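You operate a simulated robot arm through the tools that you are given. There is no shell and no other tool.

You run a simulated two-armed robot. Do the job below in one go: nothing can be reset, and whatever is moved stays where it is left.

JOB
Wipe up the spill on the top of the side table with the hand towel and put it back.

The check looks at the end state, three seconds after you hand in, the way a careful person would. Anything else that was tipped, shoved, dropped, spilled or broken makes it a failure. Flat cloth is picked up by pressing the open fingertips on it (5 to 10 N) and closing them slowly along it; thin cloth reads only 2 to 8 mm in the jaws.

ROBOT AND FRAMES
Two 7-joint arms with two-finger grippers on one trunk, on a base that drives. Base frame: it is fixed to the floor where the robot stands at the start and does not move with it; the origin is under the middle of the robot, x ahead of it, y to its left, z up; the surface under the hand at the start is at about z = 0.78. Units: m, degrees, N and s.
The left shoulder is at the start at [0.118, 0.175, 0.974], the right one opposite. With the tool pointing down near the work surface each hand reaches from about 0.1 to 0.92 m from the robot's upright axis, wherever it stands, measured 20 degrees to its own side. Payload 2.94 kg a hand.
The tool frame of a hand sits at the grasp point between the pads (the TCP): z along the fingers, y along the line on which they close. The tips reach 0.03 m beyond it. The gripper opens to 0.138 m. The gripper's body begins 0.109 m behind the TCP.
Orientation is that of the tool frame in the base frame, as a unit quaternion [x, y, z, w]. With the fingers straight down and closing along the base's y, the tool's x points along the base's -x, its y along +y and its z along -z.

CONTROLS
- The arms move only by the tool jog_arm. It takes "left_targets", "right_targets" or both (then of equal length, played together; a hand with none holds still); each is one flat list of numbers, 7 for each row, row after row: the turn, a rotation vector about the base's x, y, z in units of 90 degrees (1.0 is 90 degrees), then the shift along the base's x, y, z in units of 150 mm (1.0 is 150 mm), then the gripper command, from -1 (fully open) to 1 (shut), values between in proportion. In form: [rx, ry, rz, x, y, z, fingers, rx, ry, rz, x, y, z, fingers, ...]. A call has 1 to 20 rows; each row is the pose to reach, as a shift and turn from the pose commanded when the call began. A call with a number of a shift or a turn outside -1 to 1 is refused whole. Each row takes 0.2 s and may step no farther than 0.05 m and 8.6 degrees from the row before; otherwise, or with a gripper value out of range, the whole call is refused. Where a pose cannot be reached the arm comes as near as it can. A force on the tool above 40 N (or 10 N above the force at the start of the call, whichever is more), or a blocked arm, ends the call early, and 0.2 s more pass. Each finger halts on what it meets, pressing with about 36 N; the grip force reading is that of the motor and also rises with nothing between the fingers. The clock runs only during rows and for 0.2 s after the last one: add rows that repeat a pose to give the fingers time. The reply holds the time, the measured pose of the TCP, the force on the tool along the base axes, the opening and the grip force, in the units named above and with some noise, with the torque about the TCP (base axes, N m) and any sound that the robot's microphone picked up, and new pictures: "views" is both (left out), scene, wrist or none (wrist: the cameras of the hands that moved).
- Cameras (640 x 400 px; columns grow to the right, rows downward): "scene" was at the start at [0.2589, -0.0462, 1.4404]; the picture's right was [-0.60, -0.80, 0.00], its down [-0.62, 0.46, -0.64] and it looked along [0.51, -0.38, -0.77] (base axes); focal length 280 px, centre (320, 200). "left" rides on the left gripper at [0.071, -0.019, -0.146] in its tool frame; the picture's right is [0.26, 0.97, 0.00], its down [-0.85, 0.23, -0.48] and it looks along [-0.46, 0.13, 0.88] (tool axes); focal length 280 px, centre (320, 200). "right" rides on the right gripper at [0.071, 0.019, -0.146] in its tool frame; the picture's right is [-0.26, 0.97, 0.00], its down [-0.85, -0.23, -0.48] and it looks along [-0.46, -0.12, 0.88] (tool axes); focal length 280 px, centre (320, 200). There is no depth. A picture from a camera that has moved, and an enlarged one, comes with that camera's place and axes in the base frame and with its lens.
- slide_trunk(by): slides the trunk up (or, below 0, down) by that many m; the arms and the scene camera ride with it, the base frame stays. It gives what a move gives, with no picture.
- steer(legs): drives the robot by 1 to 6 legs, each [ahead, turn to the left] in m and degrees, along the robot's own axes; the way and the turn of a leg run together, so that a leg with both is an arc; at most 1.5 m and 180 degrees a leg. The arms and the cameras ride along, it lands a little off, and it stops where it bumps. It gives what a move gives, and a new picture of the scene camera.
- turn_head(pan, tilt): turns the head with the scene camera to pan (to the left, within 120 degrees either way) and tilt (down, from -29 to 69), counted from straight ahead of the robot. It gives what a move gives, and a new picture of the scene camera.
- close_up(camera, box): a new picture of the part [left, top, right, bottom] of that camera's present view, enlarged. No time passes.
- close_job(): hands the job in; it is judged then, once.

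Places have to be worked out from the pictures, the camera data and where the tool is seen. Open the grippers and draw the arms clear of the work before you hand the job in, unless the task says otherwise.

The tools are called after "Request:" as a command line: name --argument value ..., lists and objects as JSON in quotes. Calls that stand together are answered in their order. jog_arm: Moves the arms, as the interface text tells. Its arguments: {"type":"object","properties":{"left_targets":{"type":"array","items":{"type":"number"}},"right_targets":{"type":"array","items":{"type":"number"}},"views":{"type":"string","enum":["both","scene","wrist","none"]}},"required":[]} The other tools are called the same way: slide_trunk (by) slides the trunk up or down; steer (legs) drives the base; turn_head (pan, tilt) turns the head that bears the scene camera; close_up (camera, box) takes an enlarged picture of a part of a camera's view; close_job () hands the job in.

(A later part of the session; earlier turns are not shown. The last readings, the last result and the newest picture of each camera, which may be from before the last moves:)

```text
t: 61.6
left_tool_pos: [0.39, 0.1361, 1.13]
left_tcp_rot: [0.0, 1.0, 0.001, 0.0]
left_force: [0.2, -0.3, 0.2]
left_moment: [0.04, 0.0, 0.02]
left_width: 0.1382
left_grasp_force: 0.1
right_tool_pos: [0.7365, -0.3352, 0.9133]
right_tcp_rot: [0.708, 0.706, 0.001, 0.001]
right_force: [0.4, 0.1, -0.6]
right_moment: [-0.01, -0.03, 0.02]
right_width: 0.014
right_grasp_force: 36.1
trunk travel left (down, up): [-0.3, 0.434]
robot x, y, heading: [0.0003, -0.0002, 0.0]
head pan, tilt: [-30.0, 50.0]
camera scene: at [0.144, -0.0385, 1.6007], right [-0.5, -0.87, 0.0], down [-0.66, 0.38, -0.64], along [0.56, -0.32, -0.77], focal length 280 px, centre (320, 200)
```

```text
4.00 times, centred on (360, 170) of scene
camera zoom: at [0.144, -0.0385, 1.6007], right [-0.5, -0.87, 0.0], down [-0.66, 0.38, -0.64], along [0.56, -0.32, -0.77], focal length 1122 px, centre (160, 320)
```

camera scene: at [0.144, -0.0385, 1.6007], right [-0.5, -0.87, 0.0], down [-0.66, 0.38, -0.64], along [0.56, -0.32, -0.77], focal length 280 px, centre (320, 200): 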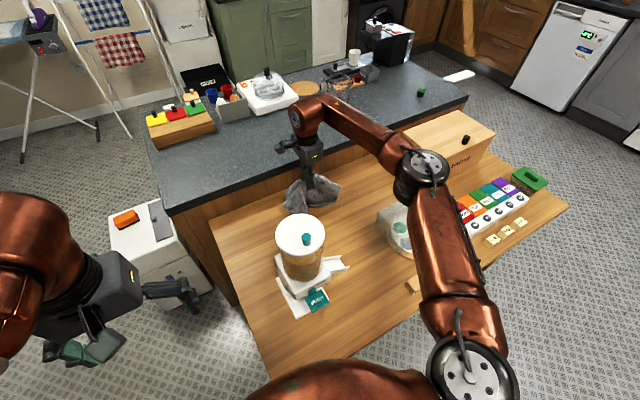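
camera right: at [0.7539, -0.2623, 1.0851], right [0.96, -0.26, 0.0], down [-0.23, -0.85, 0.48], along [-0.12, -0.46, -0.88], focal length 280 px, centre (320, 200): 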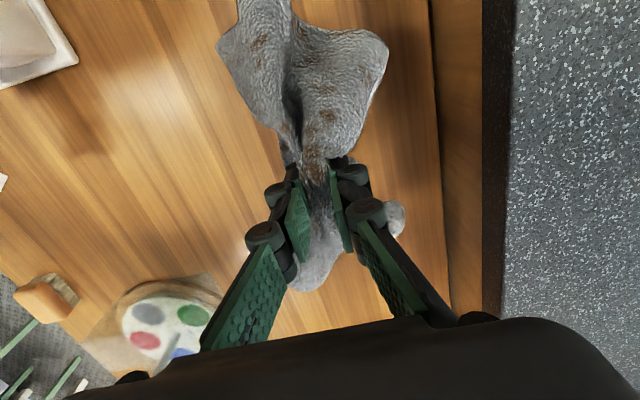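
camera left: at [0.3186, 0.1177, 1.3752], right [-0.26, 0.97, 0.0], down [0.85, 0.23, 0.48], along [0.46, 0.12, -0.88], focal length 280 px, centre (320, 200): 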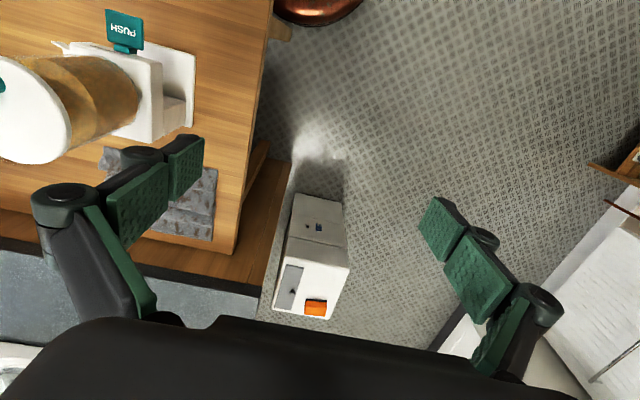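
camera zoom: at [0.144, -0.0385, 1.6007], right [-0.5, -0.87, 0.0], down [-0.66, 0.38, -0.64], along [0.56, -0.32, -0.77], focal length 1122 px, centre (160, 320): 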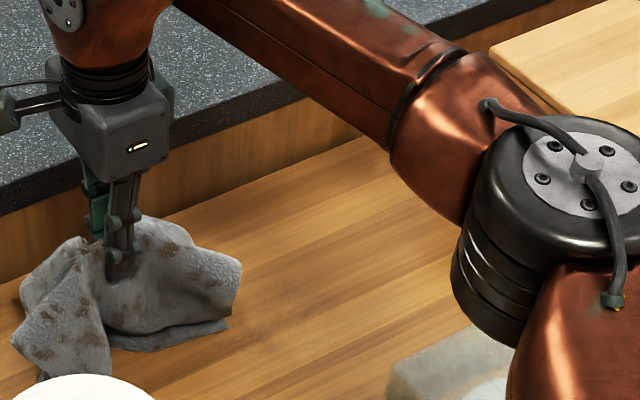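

There is still a faint smudge. I carry the towel back over it and lower it again.

Request:
jog_arm --right_targets '[0, 0, 0, -0.05, -0.18, 0, 1, 0, 0, 0, -0.1, -0.36, 0, 1, 0, 0, 0, -0.15, -0.54, 0, 1, 0, 0, 0, -0.2, -0.72, 0, 1, 0, 0, 0, -0.24, -0.9, 0, 1, 0, 0, 0, -0.24, -0.9, -0.15, 1, 0, 0, 0, -0.24, -0.9, -0.3, 1, 0, 0, 0, -0.24, -0.9, -0.42, 1, 0, 0, 0, -0.24, -0.9, -0.52, 1, 0, 0, 0, -0.24, -0.9, -0.6, 1, 0, 0, 0, -0.24, -0.9, -0.6, 1]' --views "both"

```text
t: 64.0
left_tool_pos: [0.3897, 0.1359, 1.1308]
left_tcp_rot: [-0.001, 1.0, 0.0, 0.0]
left_force: [0.3, -0.1, -1.0]
left_moment: [0.04, 0.0, 0.03]
left_width: 0.138
left_grasp_force: 0.1
right_tool_pos: [0.701, -0.4692, 0.8244]
right_tcp_rot: [0.708, 0.707, 0.003, 0.001]
right_force: [0.2, 0.1, 14.2]
right_moment: [0.03, 0.03, 0.0]
right_width: 0.0136
right_grasp_force: 35.7
trunk travel left (down, up): [-0.3, 0.434]
robot x, y, heading: [0.0031, 0.0005, 0.1]
head pan, tilt: [-30.0, 50.0]
camera scene: at [0.1422, -0.0375, 1.6011], right [-0.5, -0.87, 0.0], down [-0.66, 0.38, -0.64], along [0.56, -0.32, -0.77], focal length 280 px, centre (320, 200)
camera right: at [0.7189, -0.3974, 0.9729], right [0.96, -0.26, 0.0], down [-0.23, -0.85, 0.47], along [-0.12, -0.46, -0.88], focal length 280 px, centre (320, 200)
```

scene: 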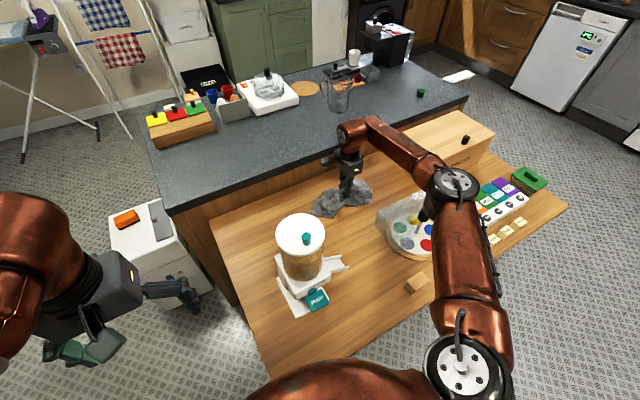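
right: 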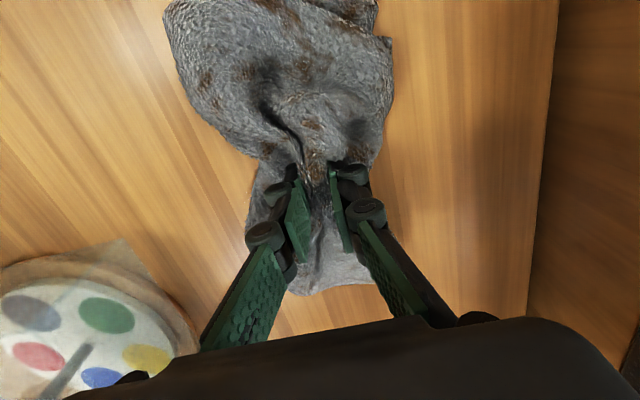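

Pressing at 14 N now. I ease slightly and do wide strokes on the middle and far side of the smear.

Request:
jog_arm --right_targets '[0, 0, 0, 0, 0.15, 0.01, 1, 0, 0, 0, 0, 0.35, 0.01, 1, 0, 0, 0, 0.1, 0.25, 0.01, 1, 0, 0, 0, 0.1, 0.05, 0.01, 1, 0, 0, 0, 0.1, -0.15, 0.01, 1, 0, 0, 0, 0.1, -0.35, 0.01, 1, 0, 0, 0, 0.05, -0.48, 0.01, 1, 0, 0, 0, 0.16, -0.38, 0.01, 1, 0, 0, 0, 0.2, -0.2, 0.01, 1, 0, 0, 0, 0.2, 0, 0.01, 1, 0, 0, 0, 0.2, 0.2, 0.01, 1, 0, 0, 0, 0.12, 0.35, 0.01, 1, 0, 0, 0, 0, 0.25, 0.01, 1, 0, 0, 0, 0, 0.05, 0.01, 1, 0, 0, 0, 0, -0.15, 0.005, 1, 0, 0, 0, 0, -0.35, 0, 1, 0, 0, 0, 0, -0.48, 0, 1]' --views "wrist"

```text
t: 67.7
left_tool_pos: [0.3886, 0.1366, 1.1311]
left_tcp_rot: [0.0, 1.0, 0.0, 0.0]
left_force: [0.6, 0.0, -0.3]
left_moment: [0.0, 0.03, 0.04]
left_width: 0.1379
left_grasp_force: 0.1
right_tool_pos: [0.6981, -0.5419, 0.8245]
right_tcp_rot: [0.707, 0.707, 0.001, 0.001]
right_force: [-0.2, 5.1, 14.5]
right_moment: [0.23, 0.03, -0.02]
right_width: 0.0137
right_grasp_force: 35.4
trunk travel left (down, up): [-0.3, 0.434]
robot x, y, heading: [0.0024, 0.0049, 0.2]
head pan, tilt: [-30.0, 50.0]
camera right: at [0.7166, -0.4708, 0.9722], right [0.97, -0.26, 0.0], down [-0.23, -0.85, 0.47], along [-0.12, -0.46, -0.88], focal length 280 px, centre (320, 200)
```

right: 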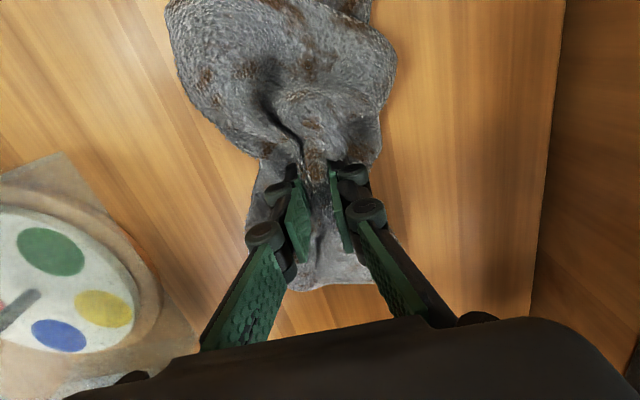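

All strokes were reached with 14 N contact. Now the near side of the smear (x 0.66–0.69), still clear of the plastic cover.

Request:
jog_arm --right_targets '[0, 0, 0, -0.1, 0.1, 0, 1, 0, 0, 0, -0.1, 0.3, 0, 1, 0, 0, 0, -0.1, 0.5, 0, 1, 0, 0, 0, -0.1, 0.7, 0, 1, 0, 0, 0, -0.1, 0.85, 0, 1, 0, 0, 0, -0.2, 0.75, 0, 1, 0, 0, 0, -0.2, 0.55, 0, 1, 0, 0, 0, -0.2, 0.35, 0, 1, 0, 0, 0, -0.2, 0.15, 0, 1, 0, 0, 0, -0.17, 0.02, 0, 1, 0, 0, 0, -0.25, 0.15, 0, 1, 0, 0, 0, -0.27, 0.35, 0, 1, 0, 0, 0, -0.27, 0.55, 0, 1, 0, 0, 0, -0.25, 0.75, 0, 1, 0, 0, 0, -0.1, 0.8, 0, 1, 0, 0, 0, 0, 0.65, 0, 1, 0, 0, 0, 0, 0.45, 0, 1, 0, 0, 0, 0, 0.25, 0, 1, 0, 0, 0, -0.05, 0.05, 0, 1]' --views "wrist"

```text
t: 71.7
left_tool_pos: [0.3885, 0.1362, 1.129]
left_tcp_rot: [0.0, 1.0, 0.0, 0.0]
left_force: [0.1, -0.5, 0.4]
left_moment: [0.03, 0.0, 0.03]
left_width: 0.1376
left_grasp_force: 0.1
right_tool_pos: [0.6924, -0.5362, 0.8254]
right_tcp_rot: [0.708, 0.706, 0.001, 0.001]
right_force: [0.4, 1.9, 10.5]
right_moment: [0.11, -0.04, -0.01]
right_width: 0.0138
right_grasp_force: 36.1
trunk travel left (down, up): [-0.3, 0.434]
robot x, y, heading: [0.0006, -0.0004, 0.0]
head pan, tilt: [-30.0, 50.0]
camera right: at [0.7109, -0.4649, 0.9727], right [0.96, -0.26, 0.0], down [-0.23, -0.85, 0.47], along [-0.12, -0.46, -0.88], focal length 280 px, centre (320, 200)
```

right: 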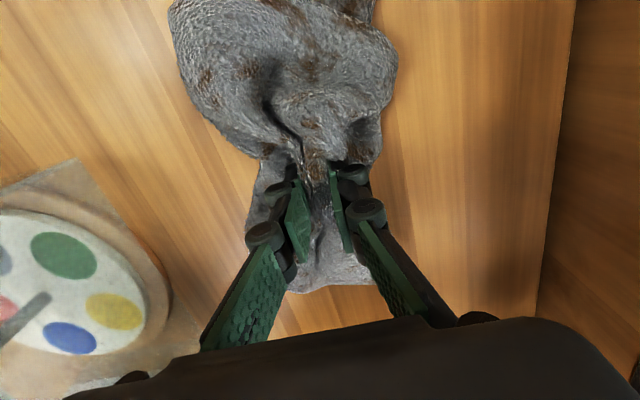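

Strokes are done. I lift and carry the towel left again to inspect the table top.

Request:
jog_arm --right_targets '[0, 0, 0, 0, 0, 0.2, 1, 0, 0, 0, 0, 0, 0.4, 1, 0, 0, 0, 0, 0, 0.6, 1, 0, 0, 0, 0, 0, 0.75, 1, 0, 0, 0, 0.07, 0.25, 0.75, 1, 0, 0, 0, 0.14, 0.5, 0.75, 1, 0, 0, 0, 0.21, 0.75, 0.75, 1, 0, 0, 0, 0.28, 1.0, 0.75, 1]' --views "none"

Request:
jog_arm --right_targets '[0, 0, 0, 0, 0.25, 0, 1, 0, 0, 0, 0, 0.5, 0, 1, 0, 0, 0, 0, 0.5, 0, 1]' --views "both"

Request:
close_up --camera "scene" --box '[290, 150, 410, 225]'

Request:
close_up --camera "scene" --box '[340, 175, 400, 215]'

```text
t: 73.5
left_tool_pos: [0.3904, 0.1364, 1.13]
left_tcp_rot: [-0.001, 1.0, 0.0, -0.002]
left_force: [0.9, 0.8, 0.3]
left_moment: [-0.02, 0.01, 0.0]
left_width: 0.1381
left_grasp_force: 0.1
right_tool_pos: [0.736, -0.3846, 0.9356]
right_tcp_rot: [0.708, 0.707, 0.0, 0.0]
right_force: [0.5, -0.2, 0.4]
right_moment: [-0.01, -0.03, -0.02]
right_width: 0.0137
right_grasp_force: 36.4
trunk travel left (down, up): [-0.3, 0.434]
robot x, y, heading: [-0.0014, 0.0016, 0.0]
head pan, tilt: [-30.0, 50.0]
```

```text
t: 74.2
left_tool_pos: [0.389, 0.134, 1.1303]
left_tcp_rot: [0.0, 1.0, 0.0, 0.0]
left_force: [-0.6, 0.1, 0.8]
left_moment: [-0.01, 0.02, 0.0]
left_width: 0.1382
left_grasp_force: 0.1
right_tool_pos: [0.7343, -0.308, 0.9358]
right_tcp_rot: [0.707, 0.707, 0.001, 0.0]
right_force: [-0.2, -0.7, -0.2]
right_moment: [-0.01, 0.03, 0.03]
right_width: 0.0136
right_grasp_force: 35.7
trunk travel left (down, up): [-0.3, 0.434]
robot x, y, heading: [0.0011, -0.0008, -0.3]
head pan, tilt: [-30.0, 50.0]
camera scene: at [0.1439, -0.0387, 1.6007], right [-0.5, -0.87, 0.0], down [-0.66, 0.38, -0.64], along [0.56, -0.32, -0.77], focal length 280 px, centre (320, 200)
camera right: at [0.7523, -0.2369, 1.083], right [0.96, -0.26, 0.0], down [-0.23, -0.85, 0.47], along [-0.12, -0.46, -0.88], focal length 280 px, centre (320, 200)
```

scene: 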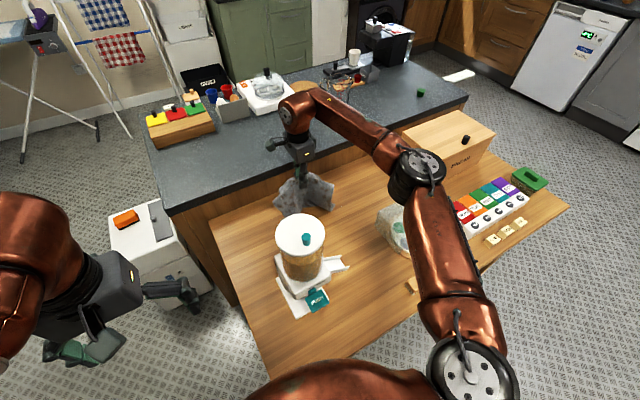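
right: 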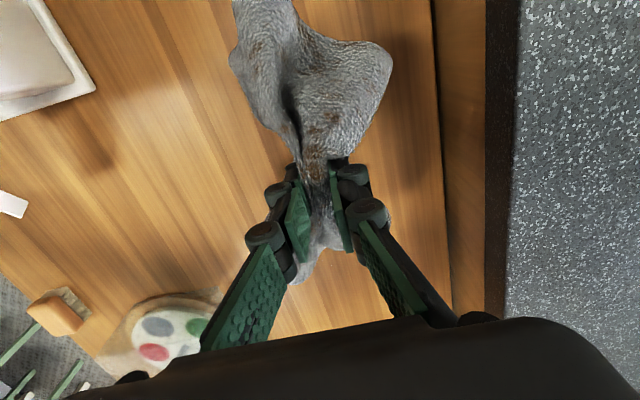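

```text
5.33 times, centred on (350, 188) of scene
camera zoom: at [0.1439, -0.0387, 1.6007], right [-0.5, -0.87, 0.0], down [-0.66, 0.38, -0.64], along [0.56, -0.32, -0.77], focal length 1496 px, centre (160, 267)
```

zoom: 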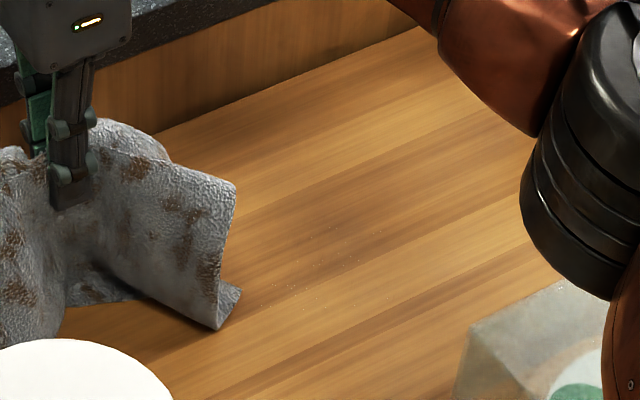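

```text
10.00 times, centred on (370, 195) of scene
camera zoom: at [0.1439, -0.0387, 1.6007], right [-0.5, -0.87, 0.0], down [-0.66, 0.38, -0.64], along [0.56, -0.32, -0.77], focal length 2805 px, centre (-180, 250)
```

zoom: 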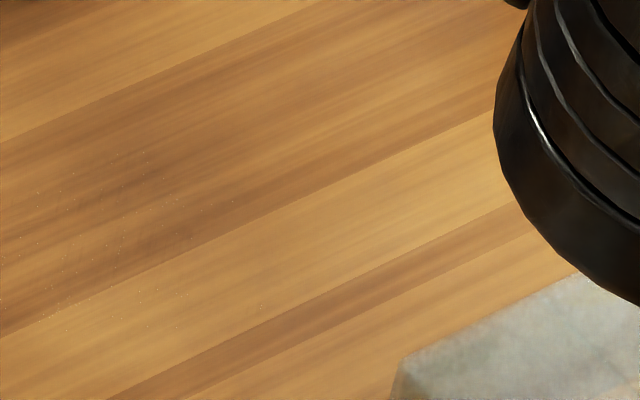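

Nearly clean: only tiny specks remain, within about x 0.635–0.72, y -0.43 to -0.53. I do one more wiping round there.

Request:
jog_arm --right_targets '[0, 0, 0, -0.07, -0.2, 0, 1, 0, 0, 0, -0.14, -0.4, 0, 1, 0, 0, 0, -0.2, -0.6, 0, 1, 0, 0, 0, -0.25, -0.8, 0, 1, 0, 0, 0, -0.28, -1, 0, 1, 0, 0, 0, -0.28, -1, -0.2, 1, 0, 0, 0, -0.28, -1, -0.4, 1, 0, 0, 0, -0.28, -1, -0.55, 1, 0, 0, 0, -0.28, -1, -0.67, 1, 0, 0, 0, -0.28, -1, -0.74, 1, 0, 0, 0, -0.28, -1, -0.74, 1]' --views "wrist"

```text
t: 76.7
left_tool_pos: [0.3885, 0.1356, 1.1319]
left_tcp_rot: [0.0, 1.0, 0.0, 0.001]
left_force: [0.2, -0.7, 0.6]
left_moment: [-0.01, 0.04, 0.0]
left_width: 0.138
left_grasp_force: 0.0
right_tool_pos: [0.6931, -0.4589, 0.8264]
right_tcp_rot: [0.707, 0.707, 0.003, 0.001]
right_force: [-2.0, -1.7, 17.0]
right_moment: [0.0, 0.02, -0.01]
right_width: 0.0135
right_grasp_force: 36.0
trunk travel left (down, up): [-0.3, 0.434]
robot x, y, heading: [-0.0011, 0.0013, 0.1]
head pan, tilt: [-30.0, 50.0]
camera right: at [0.7116, -0.3887, 0.9752], right [0.96, -0.26, 0.0], down [-0.23, -0.85, 0.47], along [-0.12, -0.46, -0.88], focal length 280 px, centre (320, 200)
```

right: 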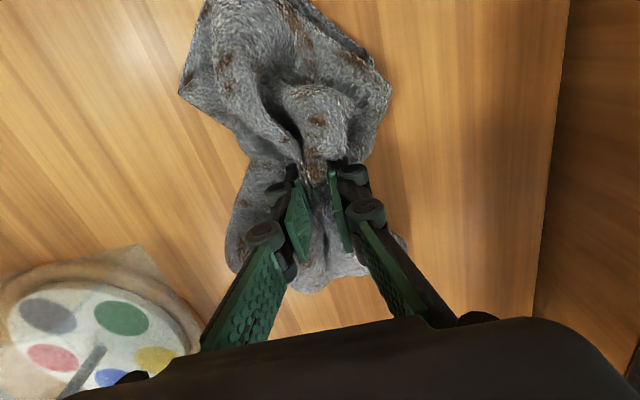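

Contact at 17 N. I run another full set of strokes over the area, from the far side to the near side.

Request:
jog_arm --right_targets '[0, 0, 0, 0.1, 0.15, 0.01, 1, 0, 0, 0, 0.18, 0.3, 0.01, 1, 0, 0, 0, 0.2, 0.1, 0.01, 1, 0, 0, 0, 0.2, -0.1, 0.01, 1, 0, 0, 0, 0.18, -0.3, 0.01, 1, 0, 0, 0, 0.15, -0.48, 0.01, 1, 0, 0, 0, 0.05, -0.55, 0.01, 1, 0, 0, 0, 0.05, -0.35, 0.01, 1, 0, 0, 0, 0.05, -0.15, 0.01, 1, 0, 0, 0, 0.05, 0.05, 0.01, 1, 0, 0, 0, 0.02, 0.25, 0.01, 1, 0, 0, 0, -0.08, 0.25, 0.01, 1, 0, 0, 0, -0.08, 0.05, 0.005, 1, 0, 0, 0, -0.08, -0.15, 0.005, 1, 0, 0, 0, -0.08, -0.35, 0.005, 1, 0, 0, 0, -0.08, -0.52, 0.005, 1, 0, 0, 0, -0.18, -0.45, 0.005, 1, 0, 0, 0, -0.18, -0.25, 0.005, 1, 0, 0, 0, -0.18, -0.05, 0.005, 1, 0, 0, 0, -0.18, 0.15, 0.005, 1]' --views "none"

Request:
jog_arm --right_targets '[0, 0, 0, -0.1, 0, 0, 1, 0, 0, 0, -0.1, -0.2, 0, 1, 0, 0, 0, -0.1, -0.4, 0, 1, 0, 0, 0, -0.08, -0.6, 0, 1, 0, 0, 0, 0.02, -0.5, 0, 1, 0, 0, 0, 0.05, -0.3, 0, 1, 0, 0, 0, 0.05, -0.1, 0, 1, 0, 0, 0, 0.05, 0.1, 0, 1, 0, 0, 0, 0.15, 0, 0, 1, 0, 0, 0, 0.15, -0.2, 0, 1, 0, 0, 0, 0.15, -0.4, 0, 1, 0, 0, 0, 0.2, -0.55, 0, 1, 0, 0, 0, 0.25, -0.4, 0, 1, 0, 0, 0, 0.25, -0.2, 0, 1, 0, 0, 0, 0.25, 0, 0, 1]' --views "wrist"

```text
t: 80.8
left_tool_pos: [0.3877, 0.1362, 1.1307]
left_tcp_rot: [0.0, 1.0, 0.0, -0.001]
left_force: [0.6, 0.0, 0.0]
left_moment: [-0.05, -0.04, -0.01]
left_width: 0.1379
left_grasp_force: 0.0
right_tool_pos: [0.665, -0.4372, 0.826]
right_tcp_rot: [0.707, 0.707, 0.0, 0.0]
right_force: [-0.3, -3.3, 9.1]
right_moment: [-0.09, -0.05, -0.01]
right_width: 0.0135
right_grasp_force: 35.9
trunk travel left (down, up): [-0.3, 0.434]
robot x, y, heading: [-0.0005, -0.006, 0.1]
head pan, tilt: [-30.0, 50.0]
```

```text
t: 84.0
left_tool_pos: [0.3893, 0.1359, 1.1296]
left_tcp_rot: [0.0, 1.0, 0.0, 0.001]
left_force: [1.4, 0.3, -0.3]
left_moment: [0.0, 0.04, 0.03]
left_width: 0.1378
left_grasp_force: 0.0
right_tool_pos: [0.7039, -0.4359, 0.8253]
right_tcp_rot: [0.708, 0.706, 0.0, 0.001]
right_force: [0.8, -3.4, 8.3]
right_moment: [-0.09, 0.0, -0.03]
right_width: 0.0138
right_grasp_force: 36.0
trunk travel left (down, up): [-0.3, 0.434]
robot x, y, heading: [-0.0006, 0.0023, -0.3]
head pan, tilt: [-30.0, 50.0]
camera right: at [0.7228, -0.365, 0.9742], right [0.96, -0.26, 0.0], down [-0.23, -0.85, 0.48], along [-0.12, -0.46, -0.88], focal length 280 px, centre (320, 200)
```

right: 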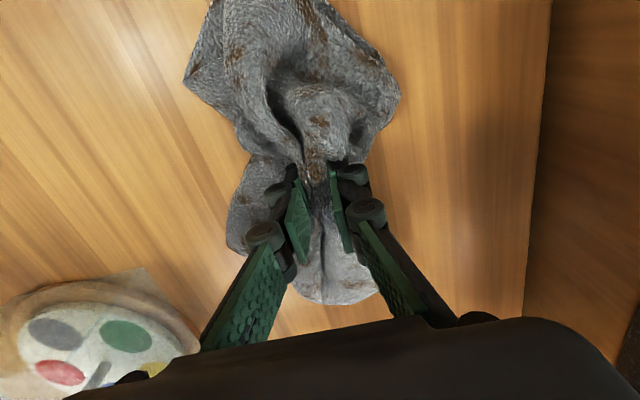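

Now I lift the towel and move left a bit, then raise the trunk back by 0.1 m so the forearm again clears the dispenser on the way back.

Request:
jog_arm --right_targets '[0, 0, 0, 0, 0, 0.2, 1, 0, 0, 0, 0, 0, 0.4, 1, 0, 0, 0, 0, 0, 0.6, 1, 0, 0, 0, 0.07, 0.25, 0.7, 1, 0, 0, 0, 0.14, 0.5, 0.7, 1, 0, 0, 0, 0.2, 0.75, 0.7, 1]' --views "none"

Request:
slide_trunk --by 0.1

Request:
turn_head --pan -30 --tilt 55

Request:
close_up --camera "scene" --box '[300, 140, 420, 215]'

Request:
close_up --camera "scene" --box '[320, 155, 380, 195]'

```text
t: 85.5
left_tool_pos: [0.3895, 0.136, 1.1297]
left_tcp_rot: [0.0, 1.0, -0.001, -0.001]
left_force: [-0.7, 0.7, -0.8]
left_moment: [-0.02, -0.01, -0.01]
left_width: 0.1382
left_grasp_force: 0.0
right_tool_pos: [0.7347, -0.3229, 0.9287]
right_tcp_rot: [0.708, 0.707, 0.0, 0.0]
right_force: [-0.6, 0.0, -0.3]
right_moment: [-0.04, 0.03, 0.02]
right_width: 0.0138
right_grasp_force: 36.0
trunk travel left (down, up): [-0.3, 0.434]
robot x, y, heading: [-0.0007, -0.0013, -0.1]
head pan, tilt: [-30.0, 50.0]
```

```text
t: 86.8
left_tool_pos: [0.3902, 0.1362, 1.2302]
left_tcp_rot: [0.0, 1.0, 0.001, -0.001]
left_force: [-0.3, 0.5, -0.3]
left_moment: [-0.01, 0.04, 0.02]
left_width: 0.1378
left_grasp_force: 0.1
right_tool_pos: [0.7345, -0.3241, 1.0292]
right_tcp_rot: [0.708, 0.707, 0.001, 0.0]
right_force: [0.2, 0.0, -0.4]
right_moment: [-0.01, 0.0, 0.01]
right_width: 0.0136
right_grasp_force: 36.0
trunk travel left (down, up): [-0.4, 0.334]
robot x, y, heading: [0.0001, -0.0003, 0.0]
head pan, tilt: [-30.0, 50.0]
```

```text
t: 87.4
left_tool_pos: [0.3899, 0.1354, 1.2312]
left_tcp_rot: [0.0, 1.0, 0.0, 0.001]
left_force: [0.0, 0.0, -0.2]
left_moment: [0.0, 0.02, -0.04]
left_width: 0.138
left_grasp_force: 0.0
right_tool_pos: [0.7328, -0.324, 1.0298]
right_tcp_rot: [0.708, 0.706, 0.001, 0.0]
right_force: [-0.6, 0.2, -0.3]
right_moment: [0.02, 0.0, 0.01]
right_width: 0.0138
right_grasp_force: 36.0
trunk travel left (down, up): [-0.4, 0.334]
robot x, y, heading: [0.0006, -0.0017, -0.2]
head pan, tilt: [-30.0, 55.0]
camera scene: at [0.0884, -0.036, 1.6953], right [-0.5, -0.87, 0.0], down [-0.71, 0.41, -0.57], along [0.5, -0.29, -0.82], focal length 280 px, centre (320, 200)
```

scene: 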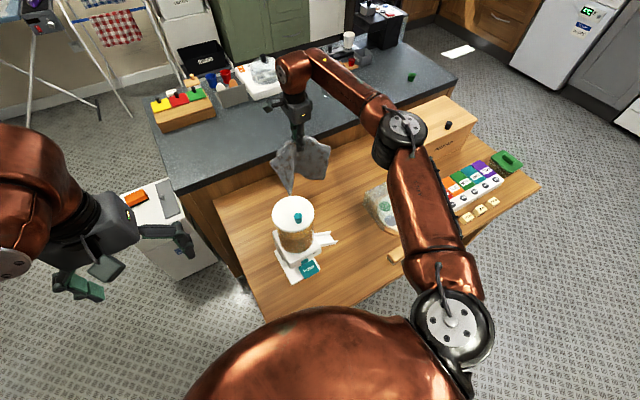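

```text
5.33 times, centred on (360, 178) of scene
camera zoom: at [0.0884, -0.036, 1.6953], right [-0.5, -0.87, 0.0], down [-0.71, 0.41, -0.57], along [0.5, -0.29, -0.82], focal length 1496 px, centre (107, 320)
```

zoom: 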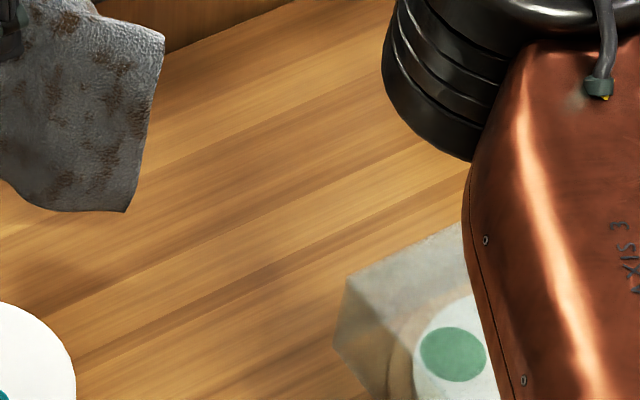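

```text
10.00 times, centred on (350, 175) of scene
camera zoom: at [0.0884, -0.036, 1.6953], right [-0.5, -0.87, 0.0], down [-0.71, 0.41, -0.57], along [0.5, -0.29, -0.82], focal length 2805 px, centre (20, 450)
```

zoom: 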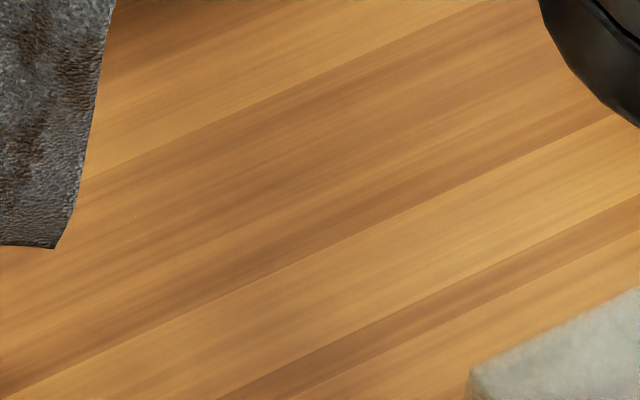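

The spill area now looks clean and the plastic cover has not moved. I check for any leftover specks at maximum zoom before putting the towel back.

Request:
close_up --camera "scene" --box '[322, 165, 352, 185]'

Request:
close_up --camera "scene" --box '[345, 155, 375, 175]'

Request:
close_up --camera "scene" --box '[345, 172, 375, 192]'

```text
16.00 times, centred on (337, 175) of scene
camera zoom: at [0.0884, -0.036, 1.6953], right [-0.5, -0.87, 0.0], down [-0.71, 0.41, -0.57], along [0.5, -0.29, -0.82], focal length 4488 px, centre (48, 600)
```

zoom: 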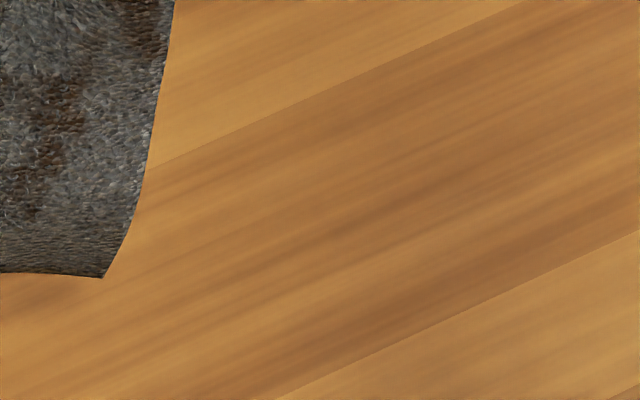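

```text
16.00 times, centred on (360, 165) of scene
camera zoom: at [0.0884, -0.036, 1.6953], right [-0.5, -0.87, 0.0], down [-0.71, 0.41, -0.57], along [0.5, -0.29, -0.82], focal length 4488 px, centre (-320, 760)
```

zoom: 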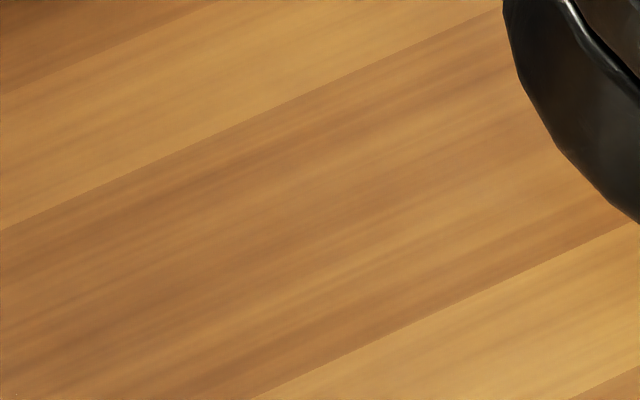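

```text
16.00 times, centred on (360, 182) of scene
camera zoom: at [0.0884, -0.036, 1.6953], right [-0.5, -0.87, 0.0], down [-0.71, 0.41, -0.57], along [0.5, -0.29, -0.82], focal length 4488 px, centre (-320, 488)
```

zoom: 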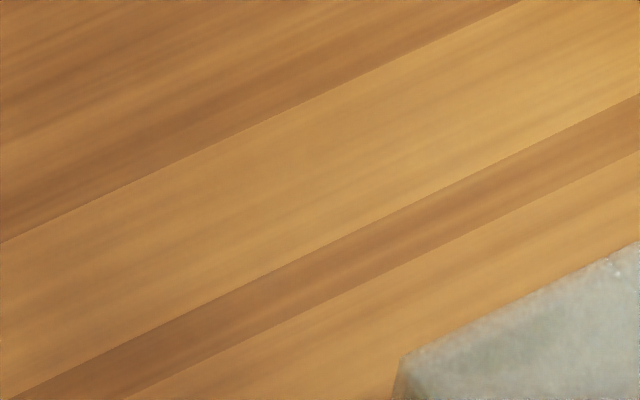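

The table is clean. Now I carry the towel back over its original place (pinch point at about (0.735, -0.167)), high enough to stay clear of the dispenser.

Request:
jog_arm --right_targets '[0, 0, 0, 0, 0.2, 0, 1, 0, 0, 0, 0, 0.4, 0, 1, 0, 0, 0, 0, 0.6, 0, 1, 0, 0, 0, 0, 0.8, 0, 1, 0, 0, 0, 0, 1, 0, 1, 0, 0, 0, 0, 1, -0.2, 1, 0, 0, 0, 0, 1, -0.4, 1, 0, 0, 0, 0, 1, -0.4, 1]' --views "both"

Request:
close_up --camera "scene" --box '[200, 100, 360, 250]'

```text
t: 89.2
left_tool_pos: [0.3892, 0.1361, 1.2315]
left_tcp_rot: [0.0, 1.0, 0.0, 0.0]
left_force: [0.9, 0.8, -0.4]
left_moment: [0.02, 0.01, 0.02]
left_width: 0.1377
left_grasp_force: 0.1
right_tool_pos: [0.7331, -0.1752, 0.9695]
right_tcp_rot: [0.708, 0.706, 0.001, 0.0]
right_force: [0.3, 0.5, -1.3]
right_moment: [-0.03, -0.02, -0.02]
right_width: 0.0139
right_grasp_force: 35.9
trunk travel left (down, up): [-0.4, 0.334]
robot x, y, heading: [0.002, -0.0009, 0.0]
head pan, tilt: [-30.0, 55.0]
camera scene: at [0.0881, -0.0359, 1.6954], right [-0.5, -0.87, 0.0], down [-0.71, 0.41, -0.57], along [0.5, -0.29, -0.82], focal length 280 px, centre (320, 200)
camera right: at [0.7521, -0.1029, 1.1166], right [0.96, -0.26, 0.0], down [-0.23, -0.85, 0.47], along [-0.12, -0.46, -0.88], focal length 280 px, centre (320, 200)
```

scene: 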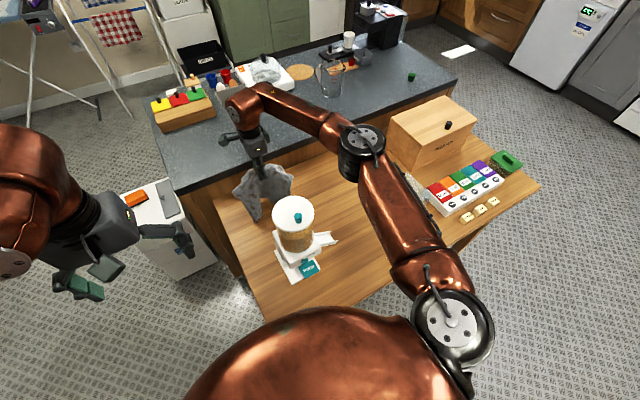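
right: 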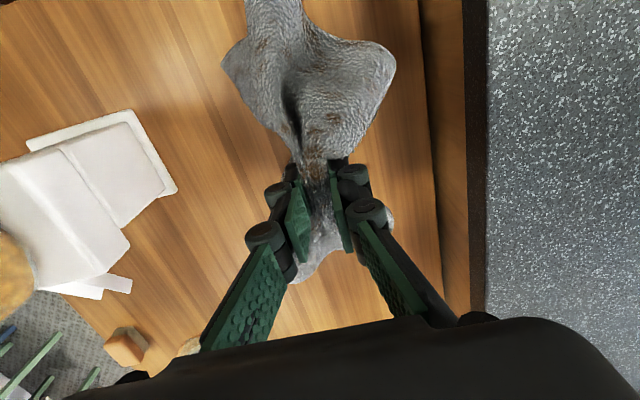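

```text
2.67 times, centred on (280, 175) of scene
camera zoom: at [0.0881, -0.0359, 1.6954], right [-0.5, -0.87, 0.0], down [-0.71, 0.41, -0.57], along [0.5, -0.29, -0.82], focal length 748 px, centre (427, 267)
```

zoom: 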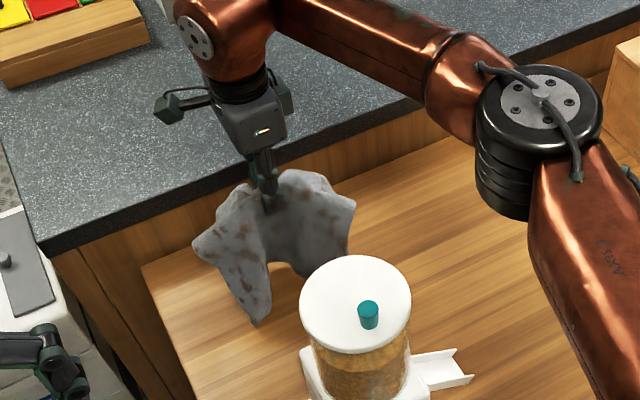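

The towel is back over its place, hanging freely. I lower it straight down onto the table.

Request:
jog_arm --right_targets '[0, 0, 0, 0, 0.04, -0.13, 1, 0, 0, 0, 0, 0.04, -0.26, 1, 0, 0, 0, 0, 0.04, -0.39, 1, 0, 0, 0, 0, 0.04, -0.52, 1, 0, 0, 0, 0, 0.04, -0.65, 1, 0, 0, 0, 0, 0.04, -0.78, 1, 0, 0, 0, 0, 0.04, -0.88, 1, 0, 0, 0, 0, 0.04, -0.95, 1, 0, 0, 0, 0, 0.04, -0.95, 1]' --views "both"

Request:
close_up --camera "scene" --box '[200, 130, 330, 250]'

```text
t: 91.2
left_tool_pos: [0.389, 0.1355, 1.2297]
left_tcp_rot: [0.001, 1.0, 0.0, -0.001]
left_force: [0.1, -0.9, -0.5]
left_moment: [-0.03, 0.01, 0.03]
left_width: 0.1377
left_grasp_force: 0.0
right_tool_pos: [0.7335, -0.1677, 0.8293]
right_tcp_rot: [0.708, 0.707, 0.001, 0.0]
right_force: [-0.3, 0.8, 5.6]
right_moment: [0.02, 0.01, -0.01]
right_width: 0.0138
right_grasp_force: 36.0
trunk travel left (down, up): [-0.4, 0.334]
robot x, y, heading: [0.0006, 0.0015, -0.2]
head pan, tilt: [-30.0, 55.0]
camera scene: at [0.0877, -0.0357, 1.6954], right [-0.5, -0.87, 0.0], down [-0.71, 0.41, -0.57], along [0.5, -0.29, -0.82], focal length 280 px, centre (320, 200)
camera right: at [0.7514, -0.0965, 0.9768], right [0.96, -0.26, 0.0], down [-0.23, -0.85, 0.47], along [-0.12, -0.46, -0.88], focal length 280 px, centre (320, 200)
```

scene: 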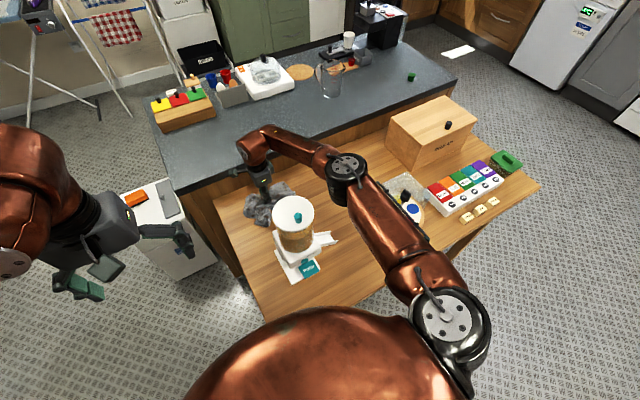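
right: 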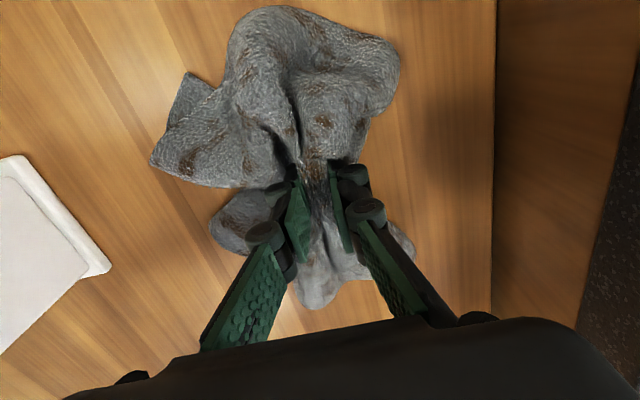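

```text
3.33 times, centred on (265, 190) of scene
camera zoom: at [0.0877, -0.0357, 1.6954], right [-0.5, -0.87, 0.0], down [-0.71, 0.41, -0.57], along [0.5, -0.29, -0.82], focal length 935 px, centre (503, 233)
```

zoom: 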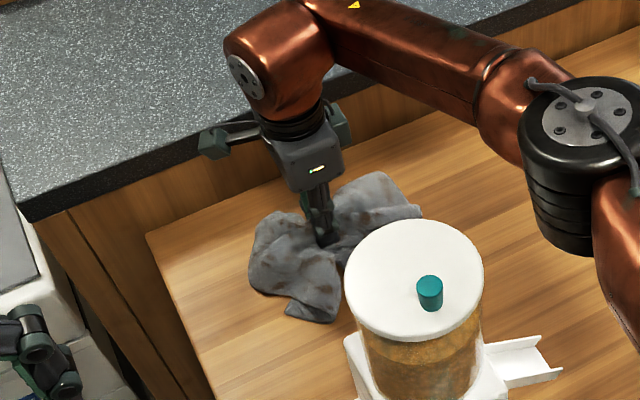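

The towel has landed in its place, though bunched. I open the fingers slowly while keeping light downward pressure, so the tips spread the cloth back out (the reverse of the pick-up).

Request:
jog_arm --right_targets '[0, 0, 0, 0, 0, -0.02, 0.9, 0, 0, 0, 0, 0, -0.03, 0.75, 0, 0, 0, 0, 0, -0.04, 0.65, 0, 0, 0, 0, 0, -0.045, 0.55, 0, 0, 0, 0, 0, -0.05, 0.45, 0, 0, 0, 0, 0, -0.055, 0.35, 0, 0, 0, 0, 0, -0.06, 0.25, 0, 0, 0, 0, 0, -0.065, 0.15, 0, 0, 0, 0, 0, -0.065, 0.15]' --views "wrist"

```text
t: 93.2
left_tool_pos: [0.3887, 0.136, 1.2308]
left_tcp_rot: [0.001, 1.0, 0.0, 0.0]
left_force: [0.3, 0.2, 0.5]
left_moment: [0.01, 0.0, -0.02]
left_width: 0.1381
left_grasp_force: 0.1
right_tool_pos: [0.7321, -0.1692, 0.8175]
right_tcp_rot: [0.707, 0.707, 0.001, 0.001]
right_force: [-0.2, 1.3, 6.4]
right_moment: [0.07, 0.03, -0.02]
right_width: 0.0629
right_grasp_force: 3.2
trunk travel left (down, up): [-0.4, 0.334]
robot x, y, heading: [0.0018, 0.0019, 0.2]
head pan, tilt: [-30.0, 55.0]
camera right: at [0.7513, -0.097, 0.9657], right [0.96, -0.26, 0.0], down [-0.23, -0.85, 0.48], along [-0.12, -0.46, -0.88], focal length 280 px, centre (320, 200)
```

right: 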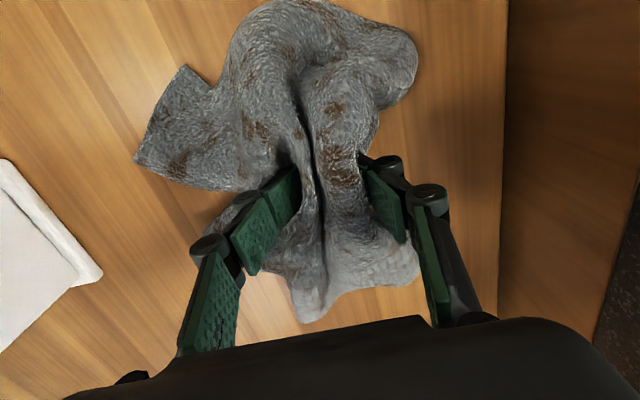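

It works: 6 N contact at 63 mm opening with the cloth spreading under the tips. I continue opening while lowering slightly.

Request:
jog_arm --right_targets '[0, 0, 0, 0, 0, -0.01, 0.05, 0, 0, 0, 0, 0, -0.02, -0.05, 0, 0, 0, 0, 0, -0.03, -0.15, 0, 0, 0, 0, 0, -0.04, -0.25, 0, 0, 0, 0, 0, -0.05, -0.35, 0, 0, 0, 0, 0, -0.06, -0.45, 0, 0, 0, 0, 0, -0.07, -0.55, 0, 0, 0, 0, 0, -0.08, -0.65, 0, 0, 0, 0, 0, -0.09, -0.75, 0, 0, 0, 0, 0, -0.09, -0.75]' --views "wrist"

```text
t: 95.4
left_tool_pos: [0.3895, 0.1362, 1.2299]
left_tcp_rot: [0.0, 1.0, 0.0, 0.001]
left_force: [0.4, 0.3, -0.7]
left_moment: [0.02, 0.0, 0.0]
left_width: 0.1378
left_grasp_force: 0.0
right_tool_pos: [0.7344, -0.1692, 0.8043]
right_tcp_rot: [0.708, 0.706, 0.001, 0.001]
right_force: [-0.3, -0.4, 1.8]
right_moment: [0.02, 0.07, -0.01]
right_width: 0.1239
right_grasp_force: 2.0
trunk travel left (down, up): [-0.4, 0.334]
robot x, y, heading: [-0.0012, -0.0009, -0.1]
head pan, tilt: [-30.0, 55.0]
camera right: at [0.7521, -0.098, 0.9521], right [0.96, -0.26, 0.0], down [-0.23, -0.85, 0.47], along [-0.12, -0.46, -0.88], focal length 280 px, centre (320, 200)
```

right: 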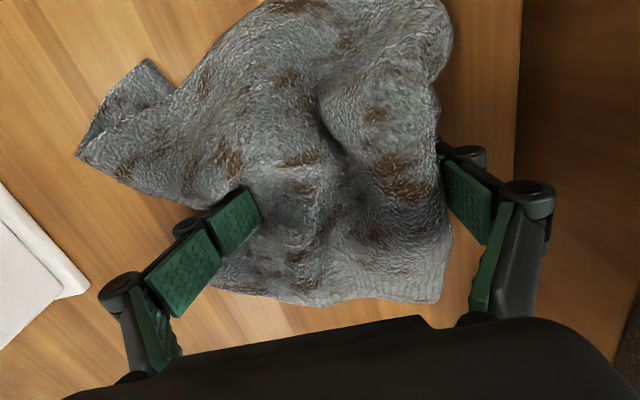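

The cloth spread out nicely. I lift off gently and look at how the towel lies.

Request:
jog_arm --right_targets '[0, 0, 0, 0, 0, 0.03, -0.75, 0, 0, 0, 0, 0, 0.1, -0.8, 0, 0, 0, 0, 0, 0.25, -0.9, 0, 0, 0, 0, 0, 0.45, -1, 0, 0, 0, 0, 0, 0.7, -1, 0, 0, 0, 0, 0, 1.0, -1]' --views "none"

Request:
jog_arm --right_targets '[0, 0, 0, 0, 0, 0.3, -1, 0, 0, 0, 0, 0, 0.6, -1, 0, 0, 0, 0, 0, 0.9, -1]' --views "both"

Request:
close_up --camera "scene" --box '[200, 150, 360, 250]'

Request:
close_up --camera "right" --box '[180, 0, 460, 200]'

```text
t: 96.8
left_tool_pos: [0.389, 0.1351, 1.2299]
left_tcp_rot: [0.0, 1.0, 0.0, 0.0]
left_force: [-0.3, 0.5, 0.3]
left_moment: [-0.03, -0.04, 0.02]
left_width: 0.138
left_grasp_force: 0.2
right_tool_pos: [0.7335, -0.1704, 0.9567]
right_tcp_rot: [0.708, 0.707, 0.001, 0.0]
right_force: [-1.1, 1.3, 0.6]
right_moment: [-0.05, -0.06, 0.02]
right_width: 0.1381
right_grasp_force: 0.1
trunk travel left (down, up): [-0.4, 0.334]
robot x, y, heading: [0.0002, 0.0046, -0.1]
head pan, tilt: [-30.0, 55.0]
```

```text
t: 97.6
left_tool_pos: [0.3884, 0.1372, 1.2313]
left_tcp_rot: [0.0, 1.0, 0.001, 0.0]
left_force: [-1.2, 0.1, 0.6]
left_moment: [-0.05, -0.05, -0.02]
left_width: 0.1381
left_grasp_force: 0.0
right_tool_pos: [0.7324, -0.1692, 1.0901]
right_tcp_rot: [0.707, 0.708, 0.001, 0.001]
right_force: [0.2, 0.4, -0.3]
right_moment: [0.02, -0.03, -0.03]
right_width: 0.1384
right_grasp_force: 0.0
trunk travel left (down, up): [-0.4, 0.334]
robot x, y, heading: [-0.0005, -0.0009, 0.2]
head pan, tilt: [-30.0, 55.0]
camera scene: at [0.0869, -0.035, 1.6954], right [-0.5, -0.87, 0.0], down [-0.71, 0.41, -0.57], along [0.5, -0.29, -0.82], focal length 280 px, centre (320, 200)
camera right: at [0.7515, -0.0972, 1.2384], right [0.96, -0.26, 0.0], down [-0.23, -0.85, 0.48], along [-0.12, -0.46, -0.88], focal length 280 px, centre (320, 200)
```

scene: 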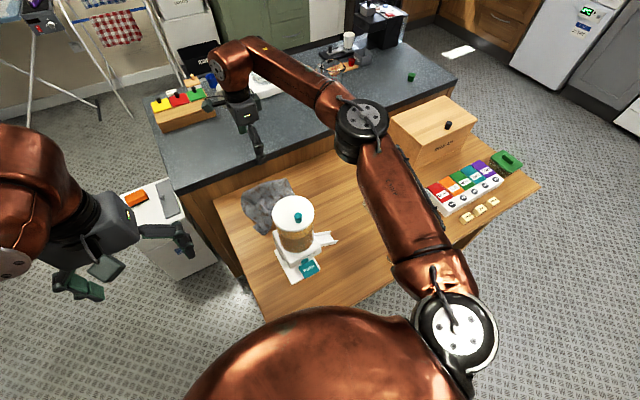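
right: 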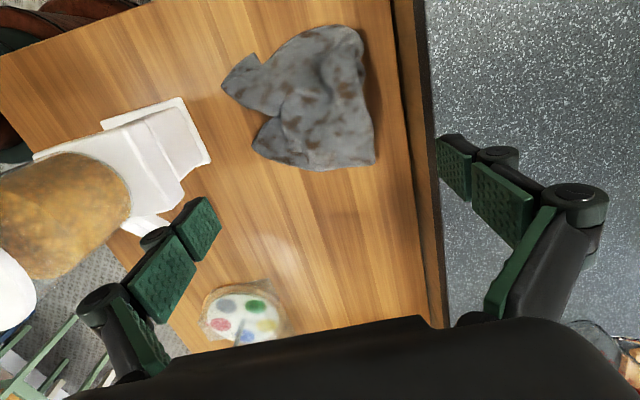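

```text
4.00 times, centred on (280, 200) of scene
camera zoom: at [0.0869, -0.035, 1.6954], right [-0.5, -0.87, 0.0], down [-0.71, 0.41, -0.57], along [0.5, -0.29, -0.82], focal length 1122 px, centre (480, 200)
```

zoom: 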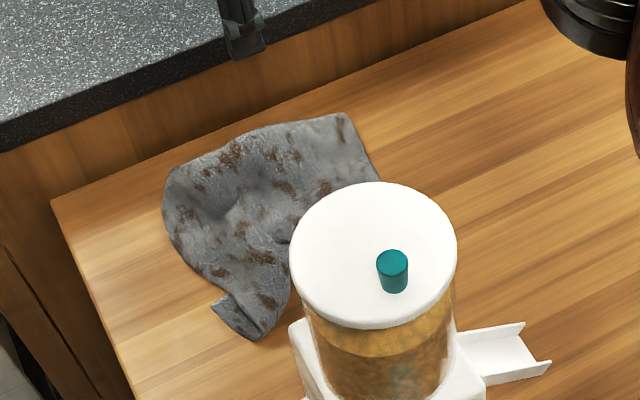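

```text
2.00 times, centred on (320, 100) of right
camera zoom: at [0.7515, -0.0972, 1.2384], right [0.96, -0.26, 0.0], down [-0.23, -0.85, 0.48], along [-0.12, -0.46, -0.88], focal length 561 px, centre (320, 400)
```

zoom: 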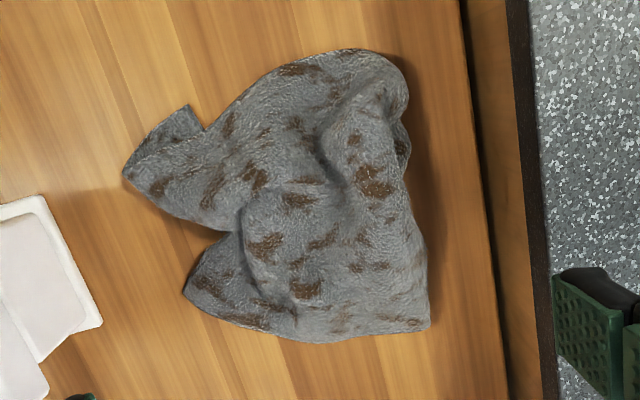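

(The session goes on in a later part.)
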